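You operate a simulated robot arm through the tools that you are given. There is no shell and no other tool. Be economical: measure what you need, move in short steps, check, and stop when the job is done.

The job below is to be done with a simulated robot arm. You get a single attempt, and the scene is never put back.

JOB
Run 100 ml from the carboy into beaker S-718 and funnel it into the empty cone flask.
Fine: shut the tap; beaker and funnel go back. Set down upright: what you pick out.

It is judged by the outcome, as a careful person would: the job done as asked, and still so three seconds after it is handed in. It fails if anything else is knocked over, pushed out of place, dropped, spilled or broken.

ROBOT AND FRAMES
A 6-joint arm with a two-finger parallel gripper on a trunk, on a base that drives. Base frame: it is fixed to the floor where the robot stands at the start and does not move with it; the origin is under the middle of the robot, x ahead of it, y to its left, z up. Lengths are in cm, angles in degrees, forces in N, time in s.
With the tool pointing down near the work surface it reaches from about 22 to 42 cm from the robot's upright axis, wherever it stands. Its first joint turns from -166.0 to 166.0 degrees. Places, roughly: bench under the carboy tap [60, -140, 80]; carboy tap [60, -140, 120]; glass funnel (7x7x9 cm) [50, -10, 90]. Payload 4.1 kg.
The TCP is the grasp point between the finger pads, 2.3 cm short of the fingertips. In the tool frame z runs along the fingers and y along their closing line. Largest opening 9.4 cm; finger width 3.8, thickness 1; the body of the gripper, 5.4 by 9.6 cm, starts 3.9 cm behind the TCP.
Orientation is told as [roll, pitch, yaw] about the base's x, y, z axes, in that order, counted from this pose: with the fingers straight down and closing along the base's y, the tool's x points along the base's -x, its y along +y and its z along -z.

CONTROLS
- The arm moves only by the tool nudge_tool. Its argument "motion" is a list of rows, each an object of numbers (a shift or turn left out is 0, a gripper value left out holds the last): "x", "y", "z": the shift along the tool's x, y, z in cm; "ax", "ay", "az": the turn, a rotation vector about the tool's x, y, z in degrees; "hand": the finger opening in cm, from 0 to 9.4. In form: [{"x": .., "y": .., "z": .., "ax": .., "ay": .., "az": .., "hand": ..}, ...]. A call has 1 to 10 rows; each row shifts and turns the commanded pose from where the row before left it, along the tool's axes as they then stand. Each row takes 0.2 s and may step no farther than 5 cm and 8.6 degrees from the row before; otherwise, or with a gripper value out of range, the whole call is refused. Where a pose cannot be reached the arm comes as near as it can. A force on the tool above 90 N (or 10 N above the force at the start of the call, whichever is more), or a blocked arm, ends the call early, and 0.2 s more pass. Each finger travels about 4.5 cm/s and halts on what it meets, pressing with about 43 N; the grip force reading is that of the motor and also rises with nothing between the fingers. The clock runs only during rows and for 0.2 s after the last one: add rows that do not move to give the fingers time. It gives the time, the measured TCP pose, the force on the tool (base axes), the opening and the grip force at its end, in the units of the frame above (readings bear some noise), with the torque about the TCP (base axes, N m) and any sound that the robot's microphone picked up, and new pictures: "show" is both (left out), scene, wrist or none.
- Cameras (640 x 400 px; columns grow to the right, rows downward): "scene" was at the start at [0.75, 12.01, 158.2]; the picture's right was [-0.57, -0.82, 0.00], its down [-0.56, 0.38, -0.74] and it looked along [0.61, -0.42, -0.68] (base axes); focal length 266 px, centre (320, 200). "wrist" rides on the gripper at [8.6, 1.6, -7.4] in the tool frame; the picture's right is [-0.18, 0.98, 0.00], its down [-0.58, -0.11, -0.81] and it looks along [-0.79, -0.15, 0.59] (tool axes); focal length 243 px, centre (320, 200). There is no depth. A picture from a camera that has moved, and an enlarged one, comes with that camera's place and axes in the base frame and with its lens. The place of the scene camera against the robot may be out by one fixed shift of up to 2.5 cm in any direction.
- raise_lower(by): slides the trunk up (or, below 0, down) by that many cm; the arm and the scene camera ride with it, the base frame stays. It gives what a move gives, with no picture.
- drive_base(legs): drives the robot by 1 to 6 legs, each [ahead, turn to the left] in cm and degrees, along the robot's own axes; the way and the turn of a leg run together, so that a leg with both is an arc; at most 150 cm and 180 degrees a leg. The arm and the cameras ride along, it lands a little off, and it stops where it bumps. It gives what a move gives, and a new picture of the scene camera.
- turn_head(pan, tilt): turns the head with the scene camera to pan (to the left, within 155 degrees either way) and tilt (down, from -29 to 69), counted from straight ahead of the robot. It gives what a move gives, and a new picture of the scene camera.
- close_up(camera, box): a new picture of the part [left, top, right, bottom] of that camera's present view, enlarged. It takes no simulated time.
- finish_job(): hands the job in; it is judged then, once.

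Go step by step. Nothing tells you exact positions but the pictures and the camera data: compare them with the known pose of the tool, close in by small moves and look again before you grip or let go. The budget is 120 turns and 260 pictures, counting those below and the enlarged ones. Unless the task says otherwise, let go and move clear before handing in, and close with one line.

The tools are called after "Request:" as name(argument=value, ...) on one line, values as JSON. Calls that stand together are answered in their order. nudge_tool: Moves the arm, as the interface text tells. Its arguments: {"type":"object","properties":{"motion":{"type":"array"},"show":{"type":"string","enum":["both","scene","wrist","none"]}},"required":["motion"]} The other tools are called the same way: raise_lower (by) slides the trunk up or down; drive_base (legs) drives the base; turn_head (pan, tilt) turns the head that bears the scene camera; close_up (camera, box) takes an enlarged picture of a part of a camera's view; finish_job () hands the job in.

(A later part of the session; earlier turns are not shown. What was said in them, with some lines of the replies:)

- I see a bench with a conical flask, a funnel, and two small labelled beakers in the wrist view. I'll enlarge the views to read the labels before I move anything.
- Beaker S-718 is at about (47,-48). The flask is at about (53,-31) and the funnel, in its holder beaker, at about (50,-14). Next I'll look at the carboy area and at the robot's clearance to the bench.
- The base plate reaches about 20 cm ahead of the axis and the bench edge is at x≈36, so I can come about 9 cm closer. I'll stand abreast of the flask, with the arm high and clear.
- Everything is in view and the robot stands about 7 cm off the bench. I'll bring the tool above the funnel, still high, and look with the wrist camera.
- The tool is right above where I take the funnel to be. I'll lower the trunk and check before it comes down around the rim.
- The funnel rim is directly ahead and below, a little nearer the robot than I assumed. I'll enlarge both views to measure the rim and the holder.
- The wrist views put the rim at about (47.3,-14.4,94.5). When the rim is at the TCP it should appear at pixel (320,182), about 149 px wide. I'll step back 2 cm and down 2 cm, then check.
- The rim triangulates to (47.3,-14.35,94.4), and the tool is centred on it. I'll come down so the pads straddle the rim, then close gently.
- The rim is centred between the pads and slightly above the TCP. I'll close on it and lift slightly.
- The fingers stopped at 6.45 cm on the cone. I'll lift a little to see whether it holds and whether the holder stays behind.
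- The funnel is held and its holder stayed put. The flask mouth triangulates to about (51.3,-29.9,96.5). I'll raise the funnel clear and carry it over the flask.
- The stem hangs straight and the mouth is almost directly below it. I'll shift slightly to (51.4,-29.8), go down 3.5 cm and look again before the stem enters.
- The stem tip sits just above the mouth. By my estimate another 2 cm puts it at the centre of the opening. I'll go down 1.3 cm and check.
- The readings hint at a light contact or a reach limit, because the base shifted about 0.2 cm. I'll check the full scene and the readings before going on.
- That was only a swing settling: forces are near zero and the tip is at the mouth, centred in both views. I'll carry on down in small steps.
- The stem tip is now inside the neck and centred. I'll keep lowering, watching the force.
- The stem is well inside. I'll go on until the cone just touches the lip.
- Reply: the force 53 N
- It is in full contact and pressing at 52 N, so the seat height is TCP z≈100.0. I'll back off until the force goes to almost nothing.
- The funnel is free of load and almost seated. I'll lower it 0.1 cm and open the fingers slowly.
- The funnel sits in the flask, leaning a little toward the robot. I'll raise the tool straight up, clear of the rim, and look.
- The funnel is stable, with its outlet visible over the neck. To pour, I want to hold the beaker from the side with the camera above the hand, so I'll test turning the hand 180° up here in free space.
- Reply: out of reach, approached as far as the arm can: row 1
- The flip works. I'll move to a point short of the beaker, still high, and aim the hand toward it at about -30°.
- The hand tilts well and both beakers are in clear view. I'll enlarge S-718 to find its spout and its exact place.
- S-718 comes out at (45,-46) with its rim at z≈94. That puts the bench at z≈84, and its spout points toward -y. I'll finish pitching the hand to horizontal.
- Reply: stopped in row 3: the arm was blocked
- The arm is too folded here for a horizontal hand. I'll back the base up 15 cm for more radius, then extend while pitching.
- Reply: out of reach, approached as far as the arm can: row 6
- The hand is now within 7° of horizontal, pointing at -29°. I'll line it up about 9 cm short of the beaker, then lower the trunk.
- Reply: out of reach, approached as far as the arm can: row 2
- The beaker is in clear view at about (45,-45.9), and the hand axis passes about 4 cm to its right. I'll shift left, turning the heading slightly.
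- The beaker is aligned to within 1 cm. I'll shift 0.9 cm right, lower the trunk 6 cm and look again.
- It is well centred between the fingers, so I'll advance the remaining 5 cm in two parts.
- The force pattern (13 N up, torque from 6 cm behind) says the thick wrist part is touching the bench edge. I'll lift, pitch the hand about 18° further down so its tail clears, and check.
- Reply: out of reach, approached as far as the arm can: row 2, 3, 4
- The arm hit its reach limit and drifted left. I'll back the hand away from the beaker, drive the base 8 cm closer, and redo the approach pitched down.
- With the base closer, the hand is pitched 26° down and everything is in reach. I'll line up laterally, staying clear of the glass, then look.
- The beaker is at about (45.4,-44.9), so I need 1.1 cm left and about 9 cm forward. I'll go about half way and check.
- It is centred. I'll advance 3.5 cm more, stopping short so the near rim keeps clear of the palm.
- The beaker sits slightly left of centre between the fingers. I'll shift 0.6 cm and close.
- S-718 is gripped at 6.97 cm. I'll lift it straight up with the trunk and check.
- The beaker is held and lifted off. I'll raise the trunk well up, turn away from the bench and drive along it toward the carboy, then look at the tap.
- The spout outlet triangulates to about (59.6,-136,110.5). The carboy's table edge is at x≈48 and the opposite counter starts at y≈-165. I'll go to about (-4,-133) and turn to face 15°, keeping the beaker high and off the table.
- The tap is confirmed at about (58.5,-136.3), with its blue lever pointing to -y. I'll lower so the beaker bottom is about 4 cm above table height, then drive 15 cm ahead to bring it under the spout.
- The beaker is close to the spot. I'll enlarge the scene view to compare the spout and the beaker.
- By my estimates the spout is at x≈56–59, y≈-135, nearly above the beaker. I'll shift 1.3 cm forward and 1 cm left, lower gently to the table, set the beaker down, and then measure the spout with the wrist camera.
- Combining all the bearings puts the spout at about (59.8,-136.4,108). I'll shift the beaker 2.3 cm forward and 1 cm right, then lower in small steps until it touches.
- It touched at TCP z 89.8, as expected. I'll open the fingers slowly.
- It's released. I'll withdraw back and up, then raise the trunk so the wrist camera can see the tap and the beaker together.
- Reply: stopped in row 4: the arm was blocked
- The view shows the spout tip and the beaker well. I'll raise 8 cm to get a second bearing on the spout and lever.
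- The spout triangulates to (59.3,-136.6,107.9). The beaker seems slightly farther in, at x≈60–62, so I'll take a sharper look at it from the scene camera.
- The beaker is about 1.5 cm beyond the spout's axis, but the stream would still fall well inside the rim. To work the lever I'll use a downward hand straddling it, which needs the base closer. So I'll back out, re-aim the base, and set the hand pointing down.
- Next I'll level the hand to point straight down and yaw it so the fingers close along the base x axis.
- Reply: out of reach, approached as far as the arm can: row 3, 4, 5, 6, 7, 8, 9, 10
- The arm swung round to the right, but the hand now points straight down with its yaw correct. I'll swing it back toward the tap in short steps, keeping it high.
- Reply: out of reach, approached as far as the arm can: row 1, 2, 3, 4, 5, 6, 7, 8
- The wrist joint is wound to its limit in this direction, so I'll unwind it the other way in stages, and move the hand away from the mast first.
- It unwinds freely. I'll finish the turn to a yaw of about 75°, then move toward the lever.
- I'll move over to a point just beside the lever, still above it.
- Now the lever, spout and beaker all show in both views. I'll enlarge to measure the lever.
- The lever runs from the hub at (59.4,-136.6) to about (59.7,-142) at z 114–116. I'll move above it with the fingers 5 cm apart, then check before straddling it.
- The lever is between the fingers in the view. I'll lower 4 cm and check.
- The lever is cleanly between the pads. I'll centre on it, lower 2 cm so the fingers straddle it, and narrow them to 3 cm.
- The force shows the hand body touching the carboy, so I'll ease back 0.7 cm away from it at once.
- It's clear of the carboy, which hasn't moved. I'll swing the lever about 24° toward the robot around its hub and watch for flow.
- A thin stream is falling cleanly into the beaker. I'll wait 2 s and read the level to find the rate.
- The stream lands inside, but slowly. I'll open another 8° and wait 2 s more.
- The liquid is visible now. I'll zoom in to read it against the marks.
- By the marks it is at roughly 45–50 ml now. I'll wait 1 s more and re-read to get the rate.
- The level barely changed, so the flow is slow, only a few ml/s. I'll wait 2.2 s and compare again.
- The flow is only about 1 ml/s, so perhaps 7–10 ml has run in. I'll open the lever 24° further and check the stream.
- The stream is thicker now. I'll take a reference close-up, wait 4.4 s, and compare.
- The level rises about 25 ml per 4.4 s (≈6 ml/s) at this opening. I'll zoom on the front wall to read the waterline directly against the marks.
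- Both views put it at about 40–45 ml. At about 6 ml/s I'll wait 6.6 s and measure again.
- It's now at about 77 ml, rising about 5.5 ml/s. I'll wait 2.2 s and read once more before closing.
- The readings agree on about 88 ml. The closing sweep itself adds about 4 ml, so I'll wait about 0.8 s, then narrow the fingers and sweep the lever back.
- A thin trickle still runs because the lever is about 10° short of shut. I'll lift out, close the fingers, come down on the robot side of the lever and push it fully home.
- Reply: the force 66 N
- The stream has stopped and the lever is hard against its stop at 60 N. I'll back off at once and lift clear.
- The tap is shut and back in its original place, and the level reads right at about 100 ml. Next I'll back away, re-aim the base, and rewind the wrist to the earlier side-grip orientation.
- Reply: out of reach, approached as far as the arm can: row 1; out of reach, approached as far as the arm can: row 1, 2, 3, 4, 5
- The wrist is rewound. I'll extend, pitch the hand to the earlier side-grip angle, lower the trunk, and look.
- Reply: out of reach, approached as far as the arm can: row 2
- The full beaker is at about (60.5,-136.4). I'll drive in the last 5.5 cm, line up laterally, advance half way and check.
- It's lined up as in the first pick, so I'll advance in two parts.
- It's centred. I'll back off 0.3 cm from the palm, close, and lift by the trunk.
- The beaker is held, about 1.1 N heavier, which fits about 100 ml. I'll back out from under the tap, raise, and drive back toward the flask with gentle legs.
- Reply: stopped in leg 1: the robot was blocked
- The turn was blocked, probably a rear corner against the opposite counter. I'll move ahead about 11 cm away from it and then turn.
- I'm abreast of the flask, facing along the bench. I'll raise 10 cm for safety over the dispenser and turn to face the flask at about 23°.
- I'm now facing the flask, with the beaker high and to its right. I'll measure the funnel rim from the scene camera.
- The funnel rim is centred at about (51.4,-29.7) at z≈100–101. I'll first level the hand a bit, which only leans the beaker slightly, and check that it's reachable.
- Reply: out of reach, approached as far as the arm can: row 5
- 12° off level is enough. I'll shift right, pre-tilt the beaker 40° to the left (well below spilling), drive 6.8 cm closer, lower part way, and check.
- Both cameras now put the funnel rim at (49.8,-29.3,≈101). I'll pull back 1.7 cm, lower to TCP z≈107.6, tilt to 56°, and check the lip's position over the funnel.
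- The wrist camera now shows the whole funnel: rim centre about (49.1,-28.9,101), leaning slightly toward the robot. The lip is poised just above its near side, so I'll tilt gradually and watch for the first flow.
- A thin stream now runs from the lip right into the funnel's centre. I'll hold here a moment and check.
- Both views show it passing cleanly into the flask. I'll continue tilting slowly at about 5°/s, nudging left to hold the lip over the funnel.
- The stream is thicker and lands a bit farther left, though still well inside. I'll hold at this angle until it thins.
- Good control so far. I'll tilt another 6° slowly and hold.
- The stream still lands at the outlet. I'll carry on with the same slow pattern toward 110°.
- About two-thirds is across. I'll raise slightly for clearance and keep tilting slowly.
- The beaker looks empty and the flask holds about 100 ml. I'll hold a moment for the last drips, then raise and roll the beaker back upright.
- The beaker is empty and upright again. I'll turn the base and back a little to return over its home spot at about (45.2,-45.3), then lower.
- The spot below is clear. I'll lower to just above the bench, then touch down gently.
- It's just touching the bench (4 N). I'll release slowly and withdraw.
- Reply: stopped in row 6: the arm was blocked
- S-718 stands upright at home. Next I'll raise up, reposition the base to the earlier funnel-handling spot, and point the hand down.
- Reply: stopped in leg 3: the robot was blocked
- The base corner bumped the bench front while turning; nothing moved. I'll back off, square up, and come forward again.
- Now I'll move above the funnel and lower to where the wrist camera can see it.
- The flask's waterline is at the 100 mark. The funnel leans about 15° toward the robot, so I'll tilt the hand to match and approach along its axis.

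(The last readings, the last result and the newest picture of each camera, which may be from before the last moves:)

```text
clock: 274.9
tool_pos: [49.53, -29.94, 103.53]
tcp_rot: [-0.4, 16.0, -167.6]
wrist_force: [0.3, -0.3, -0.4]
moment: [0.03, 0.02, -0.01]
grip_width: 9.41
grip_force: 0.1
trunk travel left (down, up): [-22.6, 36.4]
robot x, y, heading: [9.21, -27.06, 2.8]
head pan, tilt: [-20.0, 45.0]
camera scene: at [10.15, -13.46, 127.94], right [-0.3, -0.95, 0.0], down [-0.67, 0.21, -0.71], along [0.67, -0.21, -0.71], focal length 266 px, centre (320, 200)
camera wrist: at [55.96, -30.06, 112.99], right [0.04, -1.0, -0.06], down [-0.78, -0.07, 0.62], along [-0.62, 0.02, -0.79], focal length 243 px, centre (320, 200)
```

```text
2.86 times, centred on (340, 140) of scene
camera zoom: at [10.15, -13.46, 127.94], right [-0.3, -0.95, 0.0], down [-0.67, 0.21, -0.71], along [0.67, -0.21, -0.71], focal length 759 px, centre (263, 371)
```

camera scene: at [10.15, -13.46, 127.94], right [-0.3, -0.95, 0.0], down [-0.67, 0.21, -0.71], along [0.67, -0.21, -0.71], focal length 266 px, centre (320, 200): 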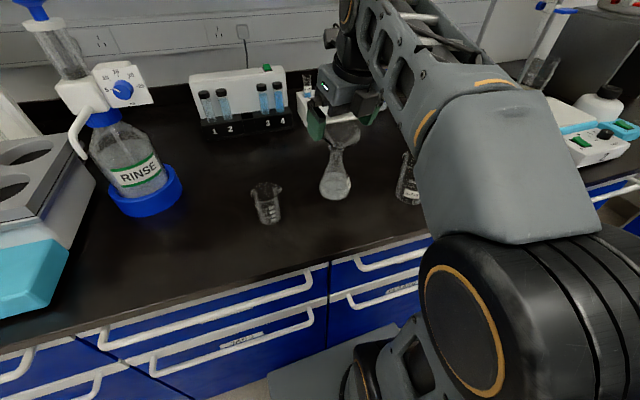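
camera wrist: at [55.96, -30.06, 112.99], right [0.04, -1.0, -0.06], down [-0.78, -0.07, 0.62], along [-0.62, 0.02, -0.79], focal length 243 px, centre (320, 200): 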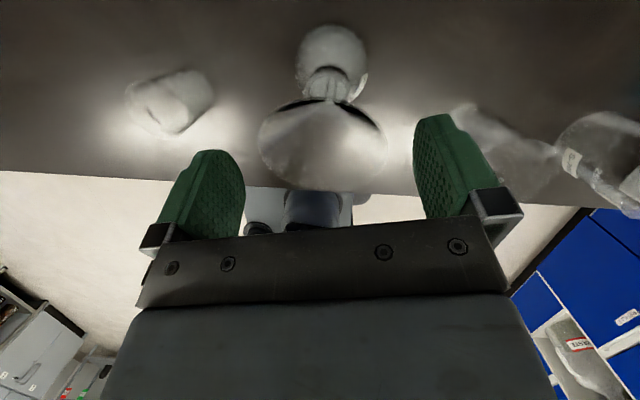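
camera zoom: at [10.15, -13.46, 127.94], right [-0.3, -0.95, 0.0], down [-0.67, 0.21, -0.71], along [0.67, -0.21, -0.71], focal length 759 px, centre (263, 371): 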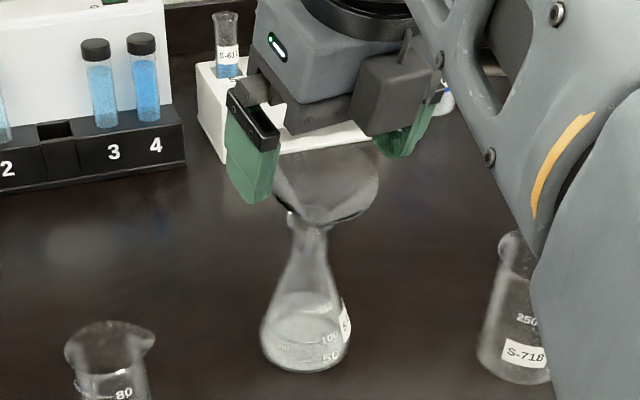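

The view matches the first funnel pick (rim at pixel (322,147)). I'll go down 3.3 cm along the axis and close.

Request:
nudge_tool(motion=[{"z": 1.6}, {"z": 1.6}, {}], show="wrist")

```text
clock: 275.7
tool_pos: [50.46, -29.77, 100.44]
tcp_rot: [-0.5, 15.9, -167.6]
wrist_force: [0.6, -0.3, 0.7]
moment: [0.01, 0.0, 0.01]
grip_width: 9.38
grip_force: 0.1
trunk travel left (down, up): [-22.6, 36.4]
robot x, y, heading: [9.38, -27.06, 2.4]
head pan, tilt: [-20.0, 45.0]
camera wrist: at [56.95, -29.98, 109.95], right [0.04, -1.0, -0.06], down [-0.78, -0.07, 0.62], along [-0.62, 0.02, -0.79], focal length 243 px, centre (320, 200)
```

wrist: 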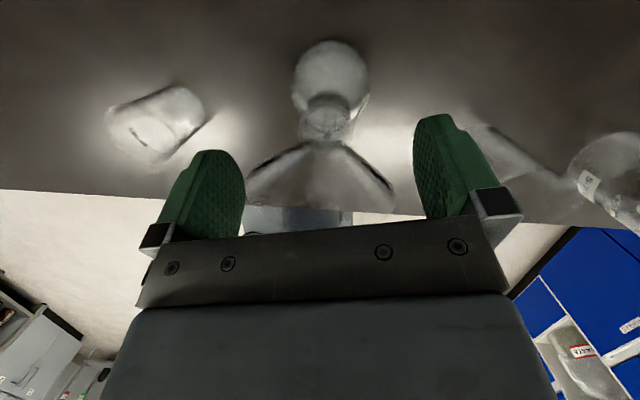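

It's seated between the pads. I'll close and lift along the stem axis.

Request:
nudge_tool(motion=[{"hand": 8}, {"hand": 7}, {"hand": 6}, {}, {}], show="none")

Request:
nudge_tool(motion=[{"z": -0.5}, {"z": -1}, {"z": -1}, {"z": -1.5}, {"z": -2}, {"z": -2}, {"z": -2}, {}], show="both")

Request:
close_up(camera="scene", box=[270, 60, 390, 230])

```text
clock: 276.9
tool_pos: [50.37, -29.93, 100.47]
tcp_rot: [-0.5, 15.9, -167.5]
wrist_force: [-0.5, 0.3, -0.3]
moment: [0.01, 0.01, 0.02]
grip_width: 6.69
grip_force: 43.0
trunk travel left (down, up): [-22.6, 36.4]
robot x, y, heading: [8.99, -26.9, 2.4]
head pan, tilt: [-20.0, 45.0]
```

```text
clock: 278.7
tool_pos: [47.61, -30.28, 109.79]
tcp_rot: [-0.5, 16.0, -167.6]
wrist_force: [0.1, -1.0, -0.8]
moment: [0.0, 0.04, 0.0]
grip_width: 6.69
grip_force: 42.7
trunk travel left (down, up): [-22.6, 36.4]
robot x, y, heading: [9.5, -27.17, 2.3]
head pan, tilt: [-20.0, 45.0]
camera scene: at [10.14, -13.46, 127.94], right [-0.3, -0.95, 0.0], down [-0.67, 0.21, -0.71], along [0.67, -0.21, -0.71], focal length 266 px, centre (320, 200)
camera wrist: at [54.17, -30.54, 119.37], right [0.04, -1.0, -0.06], down [-0.78, -0.07, 0.62], along [-0.62, 0.02, -0.79], focal length 243 px, centre (320, 200)
```

scene: 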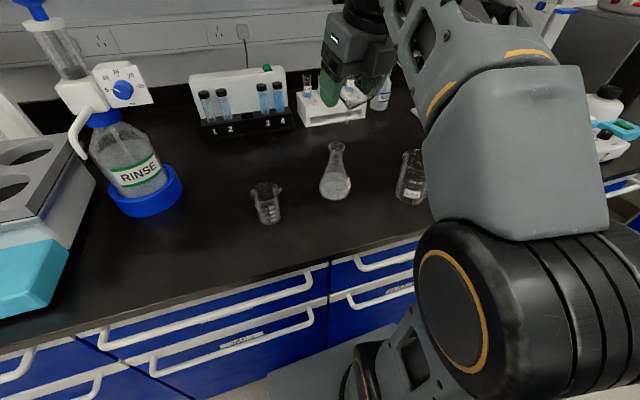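
wrist: 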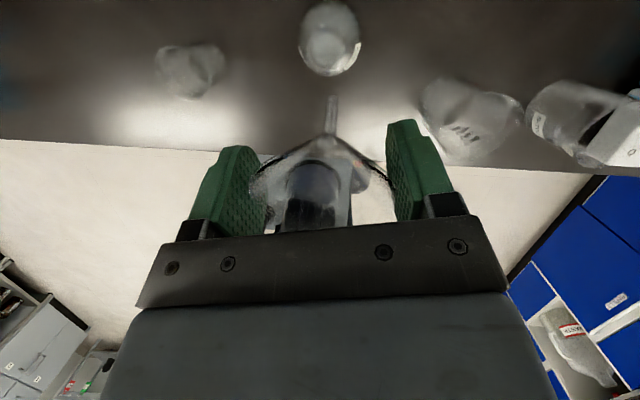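

```text
2.35 times, centred on (330, 145) of scene
camera zoom: at [10.14, -13.46, 127.94], right [-0.3, -0.95, 0.0], down [-0.67, 0.21, -0.71], along [0.67, -0.21, -0.71], focal length 625 px, centre (296, 329)
```

zoom: 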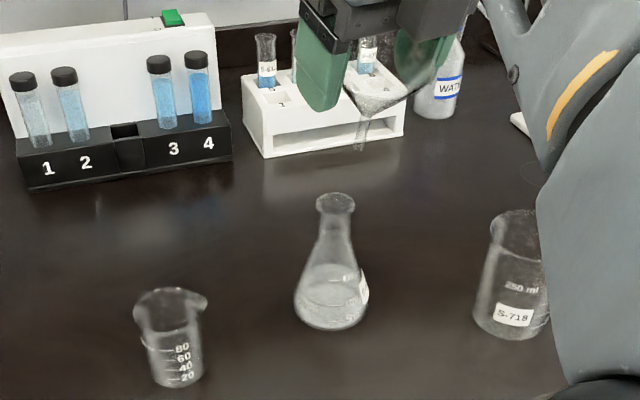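

The funnel is lifted out cleanly and the flask stands undisturbed. I'll straighten the hand so the stem hangs vertical and carry it over the holder beaker at (47.4,-14.4).

Request:
nudge_tool(motion=[{"ay": -7.3}, {"ay": -7.3}, {"ay": -6, "ax": 3}, {"ax": 4}, {"x": 0.81, "y": -3.89}, {"x": 0.81, "y": -3.89}, {"x": 0.81, "y": -3.89}, {"x": 0.81, "y": -3.89}, {}], show="both")

Request:
close_up(camera="wrist", box=[240, 0, 400, 240])

Request:
close_up(camera="scene", box=[200, 60, 330, 240])

```text
clock: 280.7
tool_pos: [47.47, -23.63, 107.76]
tcp_rot: [-7.5, -4.6, -167.1]
wrist_force: [0.3, -0.2, -0.3]
moment: [0.0, -0.01, -0.03]
grip_width: 6.63
grip_force: 42.8
out of reach, approached as far as the arm can: row 3, 4, 6, 7, 8
trunk travel left (down, up): [-22.6, 36.4]
robot x, y, heading: [9.29, -27.18, 2.3]
head pan, tilt: [-20.0, 45.0]
camera scene: at [10.15, -13.46, 127.94], right [-0.3, -0.95, 0.0], down [-0.67, 0.21, -0.71], along [0.67, -0.21, -0.71], focal length 266 px, centre (320, 200)
camera wrist: at [57.01, -24.02, 114.15], right [0.03, -0.99, -0.11], down [-0.5, -0.11, 0.86], along [-0.86, 0.03, -0.5], focal length 243 px, centre (320, 200)
```

scene: 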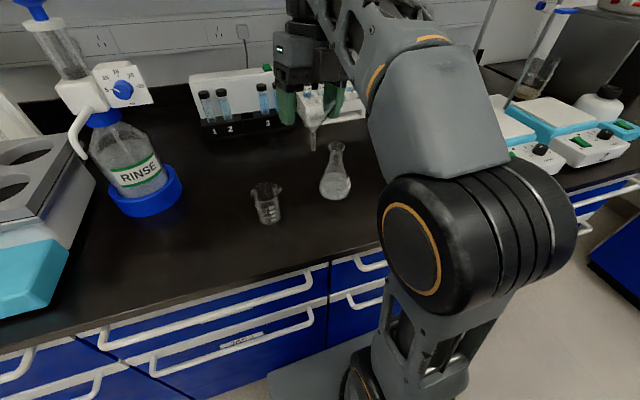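
wrist: 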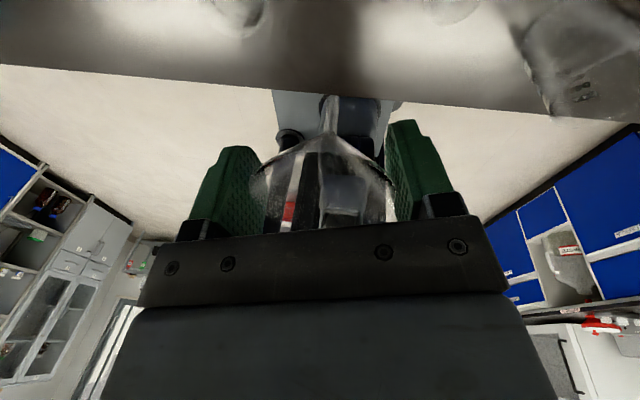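

```text
1.67 times, centred on (320, 120) of wrist
camera zoom: at [57.01, -24.02, 114.15], right [0.03, -0.99, -0.11], down [-0.5, -0.11, 0.86], along [-0.86, 0.03, -0.5], focal length 404 px, centre (320, 333)
```

zoom: 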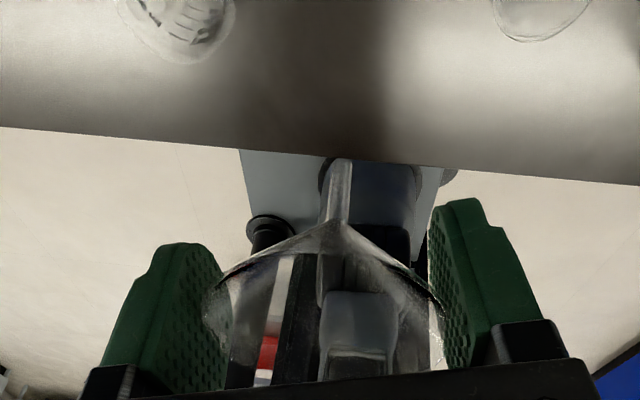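

```text
2.22 times, centred on (265, 150) of scene
camera zoom: at [10.15, -13.46, 127.94], right [-0.3, -0.95, 0.0], down [-0.67, 0.21, -0.71], along [0.67, -0.21, -0.71], focal length 590 px, centre (442, 311)
```

zoom: 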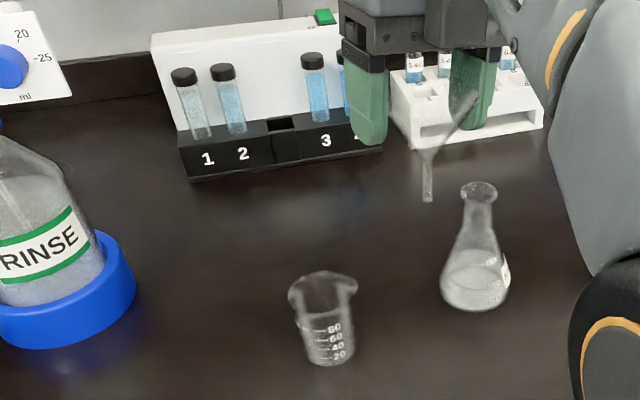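

I hit the wrist's turn limit part way, but the stem hangs straight under the hand. I'll unwind about 24° around the vertical and then continue to the holder.

Request:
nudge_tool(motion=[{"ax": -0.67, "ay": -1.02, "az": -7.92}, {"ax": -0.67, "ay": -1.02, "az": -7.92}, {"ax": -0.67, "ay": -1.02, "az": -7.92}, {"x": 2.75, "y": -3.7}, {"x": 2.75, "y": -3.7}, {}, {}], show="both")

Request:
close_up(camera="wrist", box=[240, 0, 400, 200])

Request:
close_up(camera="scene", box=[210, 60, 330, 240])

```text
clock: 282.3
tool_pos: [47.43, -14.18, 107.33]
tcp_rot: [-7.4, -4.4, -143.2]
wrist_force: [-0.5, 0.8, -1.2]
moment: [-0.03, -0.01, -0.02]
grip_width: 6.63
grip_force: 43.2
out of reach, approached as far as the arm can: row 2, 4
trunk travel left (down, up): [-22.6, 36.4]
robot x, y, heading: [9.44, -27.36, 2.2]
head pan, tilt: [-20.0, 45.0]
camera scene: at [10.15, -13.45, 127.94], right [-0.3, -0.95, 0.0], down [-0.67, 0.21, -0.71], along [0.67, -0.21, -0.71], focal length 266 px, centre (320, 200)
camera wrist: at [56.3, -10.67, 113.68], right [0.43, -0.9, -0.11], down [-0.42, -0.31, 0.86], along [-0.8, -0.32, -0.5], focal length 243 px, centre (320, 200)
```

scene: 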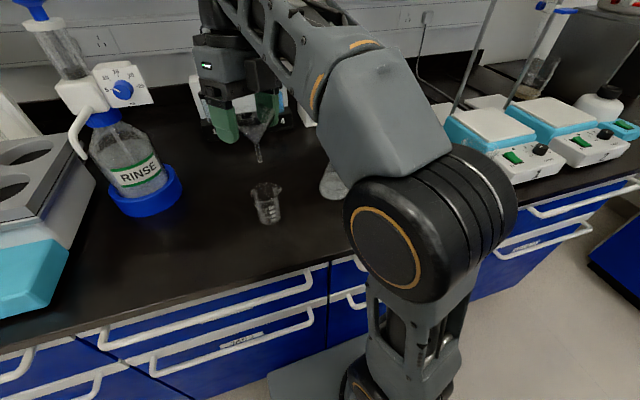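
wrist: 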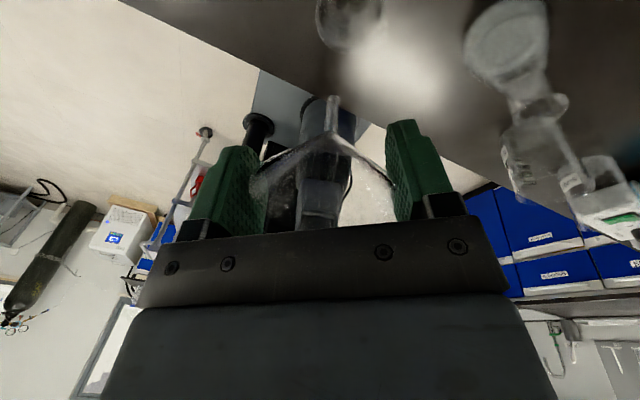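

```text
2.00 times, centred on (320, 100) of wrist
camera zoom: at [56.3, -10.67, 113.68], right [0.43, -0.9, -0.11], down [-0.42, -0.31, 0.86], along [-0.8, -0.32, -0.5], focal length 485 px, centre (320, 400)
```

zoom: 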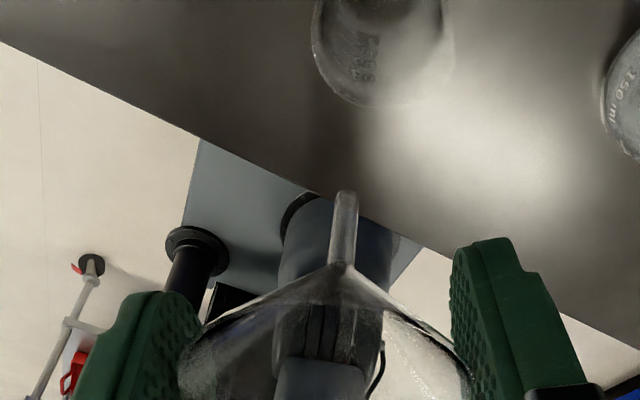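

```text
2.22 times, centred on (270, 150) of scene
camera zoom: at [10.15, -13.45, 127.94], right [-0.3, -0.95, 0.0], down [-0.67, 0.21, -0.71], along [0.67, -0.21, -0.71], focal length 590 px, centre (431, 311)
```

zoom: 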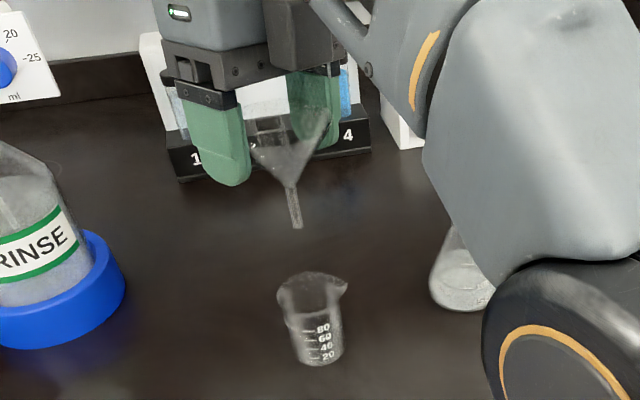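

The stem is over the holder to within 0.5 cm. I'll make a small correction and lower with the trunk to just above seating, then check.

Request:
nudge_tool(motion=[{"x": -0.36, "y": 0.23}, {}], show="none")

Request:
raise_lower(by=-9)

Request:
nudge_tool(motion=[{}], show="wrist")

Request:
close_up(camera="scene", box=[210, 30, 330, 210])

```text
clock: 282.9
tool_pos: [47.23, -14.57, 107.34]
tcp_rot: [-7.4, -4.4, -143.3]
wrist_force: [0.3, -0.5, -0.6]
moment: [-0.05, 0.02, -0.02]
grip_width: 6.65
grip_force: 43.2
trunk travel left (down, up): [-22.6, 36.4]
robot x, y, heading: [9.04, -27.11, 2.3]
head pan, tilt: [-20.0, 45.0]
```

```text
clock: 284.1
tool_pos: [47.2, -14.45, 98.27]
tcp_rot: [-7.4, -4.5, -143.3]
wrist_force: [0.3, -0.2, 0.6]
moment: [-0.06, -0.01, -0.02]
grip_width: 6.62
grip_force: 43.2
trunk travel left (down, up): [-13.6, 45.4]
robot x, y, heading: [9.5, -27.15, 2.3]
head pan, tilt: [-20.0, 45.0]
```

```text
clock: 284.5
tool_pos: [47.21, -14.65, 98.36]
tcp_rot: [-7.4, -4.5, -143.3]
wrist_force: [0.7, 0.6, -1.2]
moment: [0.02, 0.01, -0.01]
grip_width: 6.6
grip_force: 43.6
trunk travel left (down, up): [-13.6, 45.4]
robot x, y, heading: [9.75, -27.11, 2.3]
head pan, tilt: [-20.0, 45.0]
camera wrist: at [56.1, -11.06, 104.78], right [0.43, -0.9, -0.11], down [-0.42, -0.31, 0.86], along [-0.8, -0.32, -0.51], focal length 243 px, centre (320, 200)
```

wrist: 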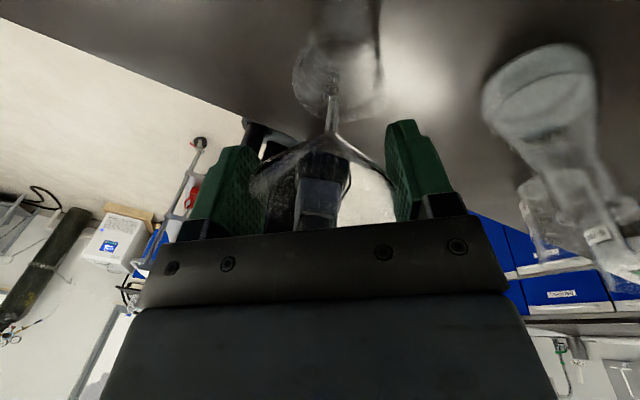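

```text
2.22 times, centred on (270, 120) of scene
camera zoom: at [10.15, -13.45, 118.94], right [-0.3, -0.95, 0.0], down [-0.67, 0.21, -0.71], along [0.67, -0.21, -0.71], focal length 590 px, centre (431, 378)
```

zoom: 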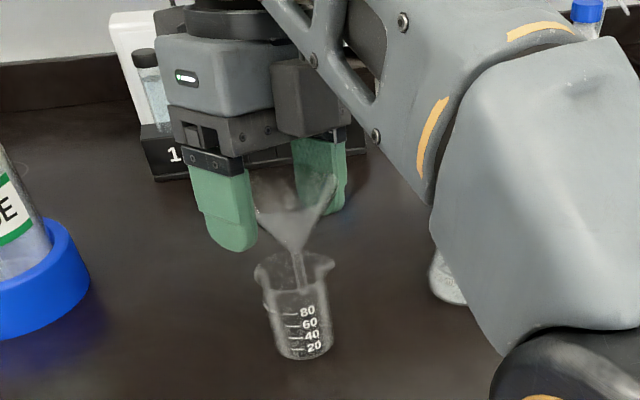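

The stem is entering the holder, centred. I'll lower further, finishing in small steps with force checks.

Request:
raise_lower(by=-3.8)

Request:
nudge_tool(motion=[{"z": 0.3}, {}, {}], show="none")

Request:
close_up(camera="scene", box=[210, 10, 330, 190])

Request:
close_up(camera="wrist", box=[240, 40, 440, 240])

```text
clock: 285.4
tool_pos: [47.14, -14.53, 94.46]
tcp_rot: [-7.5, -4.4, -143.2]
wrist_force: [0.1, 0.6, 0.5]
moment: [-0.01, 0.01, -0.01]
grip_width: 6.61
grip_force: 42.6
trunk travel left (down, up): [-9.8, 49.2]
robot x, y, heading: [8.95, -27.1, 2.3]
head pan, tilt: [-20.0, 45.0]
```

```text
clock: 286.1
tool_pos: [47.21, -14.54, 94.18]
tcp_rot: [-7.3, -4.3, -143.2]
wrist_force: [0.2, -0.2, -0.4]
moment: [0.03, -0.02, -0.01]
grip_width: 6.57
grip_force: 43.3
trunk travel left (down, up): [-9.8, 49.2]
robot x, y, heading: [9.36, -27.39, 2.3]
head pan, tilt: [-20.0, 45.0]
```

```text
2.22 times, centred on (270, 100) of scene
camera zoom: at [10.15, -13.45, 115.14], right [-0.3, -0.95, 0.0], down [-0.67, 0.21, -0.71], along [0.67, -0.21, -0.71], focal length 590 px, centre (431, 422)
```

zoom: 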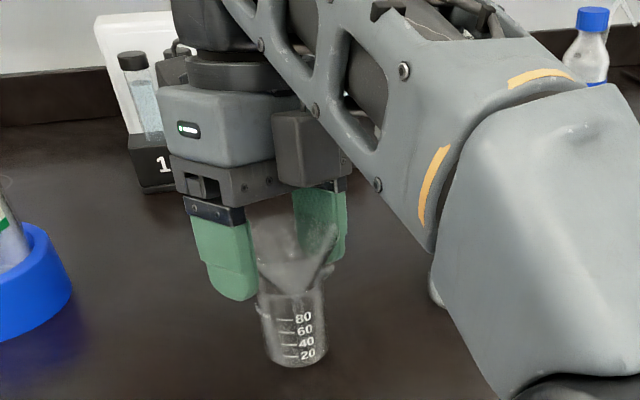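

```text
2.00 times, centred on (340, 140) of wrist
camera zoom: at [56.11, -11.07, 100.64], right [0.43, -0.9, -0.11], down [-0.42, -0.31, 0.86], along [-0.8, -0.32, -0.51], focal length 485 px, centre (280, 320)
```

zoom: 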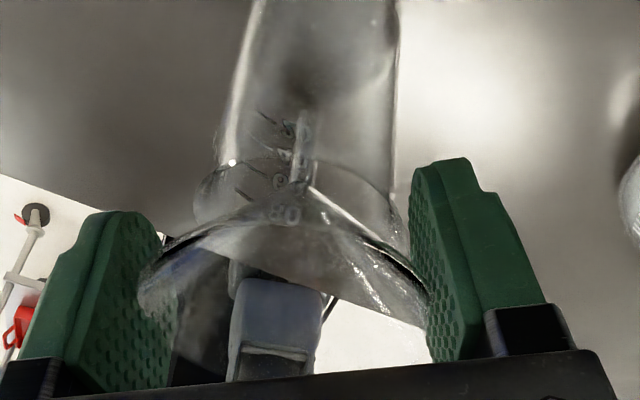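

Request:
nudge_tool(motion=[{"z": 0.25, "x": 0.02, "y": 0.03}, {}, {}], show="none")

Request:
nudge_tool(motion=[{"z": 0.2, "x": 0.02, "y": 0.03}, {}, {}], show="none")

Request:
nudge_tool(motion=[{"z": 0.15, "x": 0.01, "y": 0.02}, {}, {}], show="wrist")

```text
clock: 286.9
tool_pos: [47.21, -14.6, 93.88]
tcp_rot: [-7.4, -4.3, -143.3]
wrist_force: [0.0, 0.2, -0.6]
moment: [0.02, 0.03, -0.03]
grip_width: 6.58
grip_force: 43.2
trunk travel left (down, up): [-9.8, 49.2]
robot x, y, heading: [9.49, -27.27, 2.2]
head pan, tilt: [-20.0, 45.0]
```

```text
clock: 287.8
tool_pos: [47.13, -14.58, 93.74]
tcp_rot: [-7.2, -4.3, -143.1]
wrist_force: [-1.0, -0.5, 4.2]
moment: [-0.04, 0.13, -0.01]
grip_width: 6.43
grip_force: 42.5
trunk travel left (down, up): [-9.8, 49.2]
robot x, y, heading: [9.05, -27.18, 2.3]
head pan, tilt: [-20.0, 45.0]
```

```text
clock: 288.6
tool_pos: [47.22, -14.57, 93.56]
tcp_rot: [-7.3, -4.3, -143.3]
wrist_force: [1.4, 0.0, 6.1]
moment: [-0.01, -0.05, -0.02]
grip_width: 6.4
grip_force: 43.3
trunk travel left (down, up): [-9.8, 49.2]
robot x, y, heading: [9.18, -27.7, 2.1]
head pan, tilt: [-20.0, 45.0]
camera wrist: at [56.09, -11.06, 100.06], right [0.43, -0.9, -0.11], down [-0.42, -0.31, 0.85], along [-0.8, -0.32, -0.51], focal length 243 px, centre (320, 200)
```

wrist: 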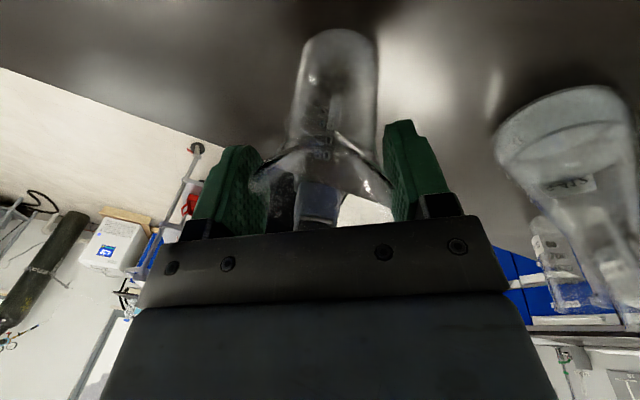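

The funnel is seated in its holder with light contact. I'll release slowly and rise.

Request:
nudge_tool(motion=[{"hand": 6.7}, {"hand": 7.2}, {"hand": 8}, {"hand": 9.4}, {}, {}], show="wrist")

Request:
raise_lower(by=3)

Request:
raise_lower(by=14)

Request:
nudge_tool(motion=[{}], show="both")

Request:
close_up(camera="scene", box=[220, 110, 440, 250])

```text
clock: 289.9
tool_pos: [47.17, -14.61, 93.6]
tcp_rot: [-7.3, -4.3, -143.3]
wrist_force: [0.2, -0.4, -1.0]
moment: [-0.02, -0.03, 0.0]
grip_width: 9.4
grip_force: 0.1
trunk travel left (down, up): [-9.8, 49.2]
robot x, y, heading: [9.53, -26.79, 2.5]
head pan, tilt: [-20.0, 45.0]
camera wrist: at [56.09, -11.07, 100.07], right [0.43, -0.9, -0.11], down [-0.42, -0.31, 0.86], along [-0.8, -0.32, -0.51], focal length 243 px, centre (320, 200)
```

wrist: 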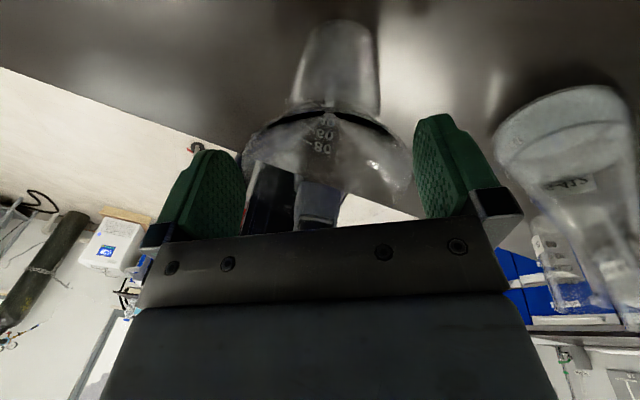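

```text
clock: 290.7
tool_pos: [47.23, -14.63, 96.58]
tcp_rot: [-7.3, -4.4, -143.3]
wrist_force: [0.6, -0.1, 0.1]
moment: [0.0, 0.03, 0.02]
grip_width: 9.4
grip_force: 0.1
trunk travel left (down, up): [-12.8, 46.2]
robot x, y, heading: [9.03, -26.96, 2.1]
head pan, tilt: [-20.0, 45.0]
```

```text
clock: 292.4
tool_pos: [47.15, -14.6, 110.72]
tcp_rot: [-7.3, -4.5, -143.1]
wrist_force: [0.2, 0.3, -0.5]
moment: [0.01, 0.0, 0.03]
grip_width: 9.4
grip_force: 0.0
trunk travel left (down, up): [-26.8, 32.2]
robot x, y, heading: [9.31, -27.21, 2.0]
head pan, tilt: [-20.0, 45.0]
```

```text
clock: 292.8
tool_pos: [47.1, -14.59, 110.64]
tcp_rot: [-7.4, -4.2, -143.1]
wrist_force: [0.4, 0.4, -0.2]
moment: [-0.01, -0.01, -0.01]
grip_width: 9.4
grip_force: 0.0
trunk travel left (down, up): [-26.8, 32.2]
robot x, y, heading: [8.77, -27.36, 2.3]
head pan, tilt: [-20.0, 45.0]
camera scene: at [10.15, -13.45, 132.13], right [-0.3, -0.95, 0.0], down [-0.67, 0.21, -0.71], along [0.67, -0.21, -0.71], focal length 266 px, centre (320, 200)
camera wrist: at [56.09, -11.07, 117.06], right [0.43, -0.9, -0.11], down [-0.42, -0.31, 0.86], along [-0.8, -0.32, -0.51], focal length 243 px, centre (320, 200)
```

scene: 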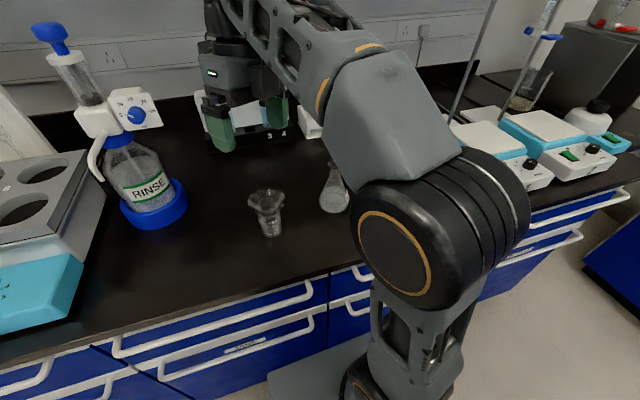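
wrist: 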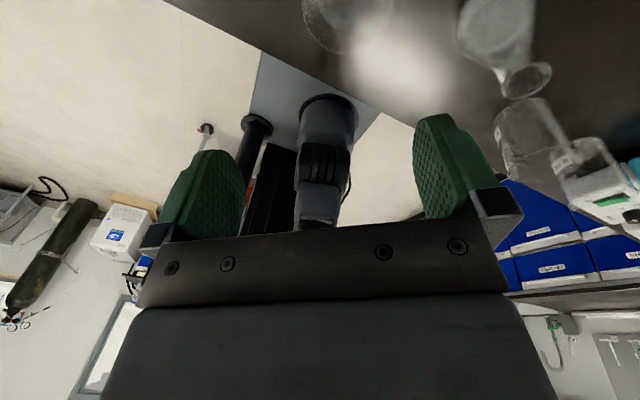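

```text
2.86 times, centred on (330, 180) of scene
camera zoom: at [10.15, -13.45, 132.13], right [-0.3, -0.95, 0.0], down [-0.67, 0.21, -0.71], along [0.67, -0.21, -0.71], focal length 759 px, centre (291, 257)
```

zoom: 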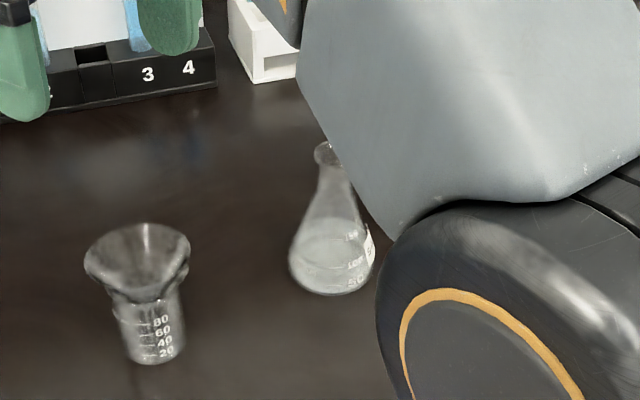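

The funnel is back in its holder beaker. I'll back the robot away and take a last look at the bench and the tap.

Request:
drive_base(legs=[[-22, 0]])

Request:
turn_head(pan=-55, tilt=25)

Request:
close_up(camera="scene", box=[120, 100, 440, 300])

```text
clock: 294.5
tool_pos: [25.05, -15.41, 110.61]
tcp_rot: [-7.4, -4.4, -143.1]
wrist_force: [-0.4, -0.1, 0.3]
moment: [0.01, 0.02, -0.03]
grip_width: 9.42
grip_force: 0.1
trunk travel left (down, up): [-26.8, 32.2]
robot x, y, heading: [-13.03, -28.39, 2.3]
head pan, tilt: [-20.0, 45.0]
camera scene: at [-11.95, -14.37, 132.14], right [-0.3, -0.95, 0.0], down [-0.67, 0.21, -0.71], along [0.67, -0.21, -0.71], focal length 266 px, centre (320, 200)
```

scene: 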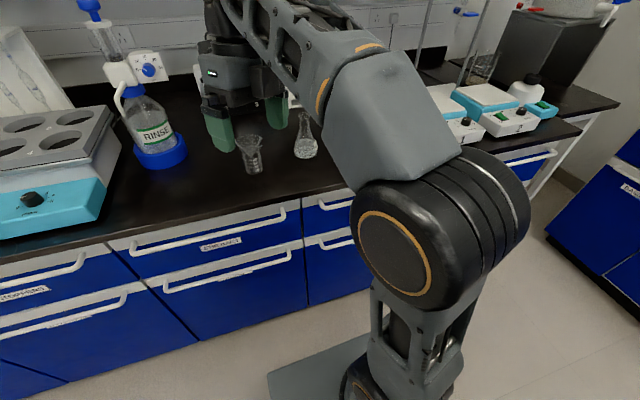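

```text
clock: 295.5
tool_pos: [25.0, -15.48, 110.75]
tcp_rot: [-7.3, -4.3, -143.1]
wrist_force: [-0.1, -0.5, 0.0]
moment: [0.03, -0.02, 0.0]
grip_width: 9.42
grip_force: 0.1
trunk travel left (down, up): [-26.8, 32.2]
robot x, y, heading: [-12.77, -28.45, 2.4]
head pan, tilt: [-55.0, 25.0]
camera scene: at [-14.11, -19.22, 135.19], right [-0.79, -0.61, 0.0], down [-0.26, 0.34, -0.91], along [0.55, -0.72, -0.42], focal length 266 px, centre (320, 200)
```

scene: 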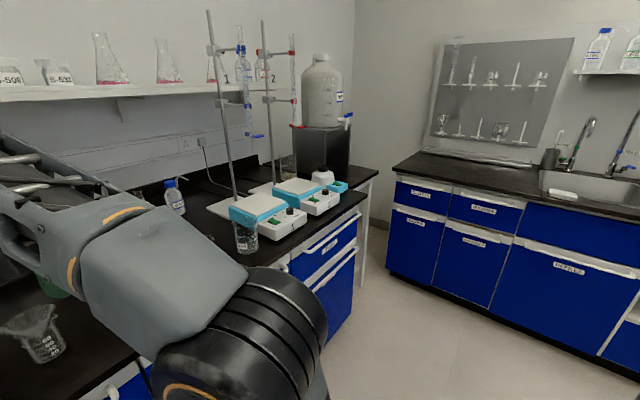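

```text
2.00 times, centred on (280, 200) of scene
camera zoom: at [-14.11, -19.22, 135.19], right [-0.79, -0.61, 0.0], down [-0.26, 0.34, -0.91], along [0.55, -0.72, -0.42], focal length 531 px, centre (400, 200)
```

zoom: 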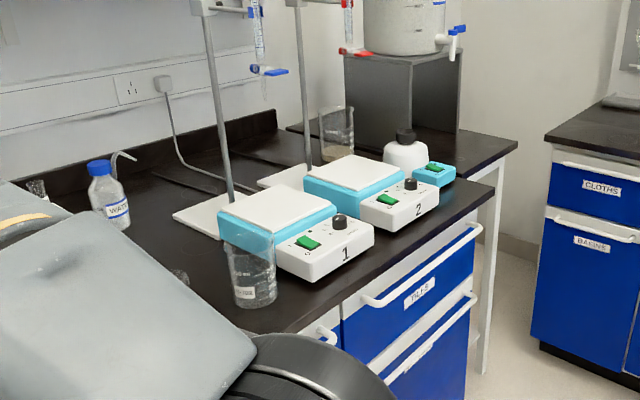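

The tap is shut, the beaker and funnel are back in place, the flask holds about 100 ml, and the arm is clear, so I'm handing in.

Request:
finish_job()

```text
The job is handed in.
```

I ran about 100 ml from the carboy into beaker S-718 and funnelled it into the empty cone flask. I then shut the tap, set S-718 back upright at its spot and returned the funnel to its holder; the volume was read by eye from the marks, and I saw nothing spilled or knocked over.
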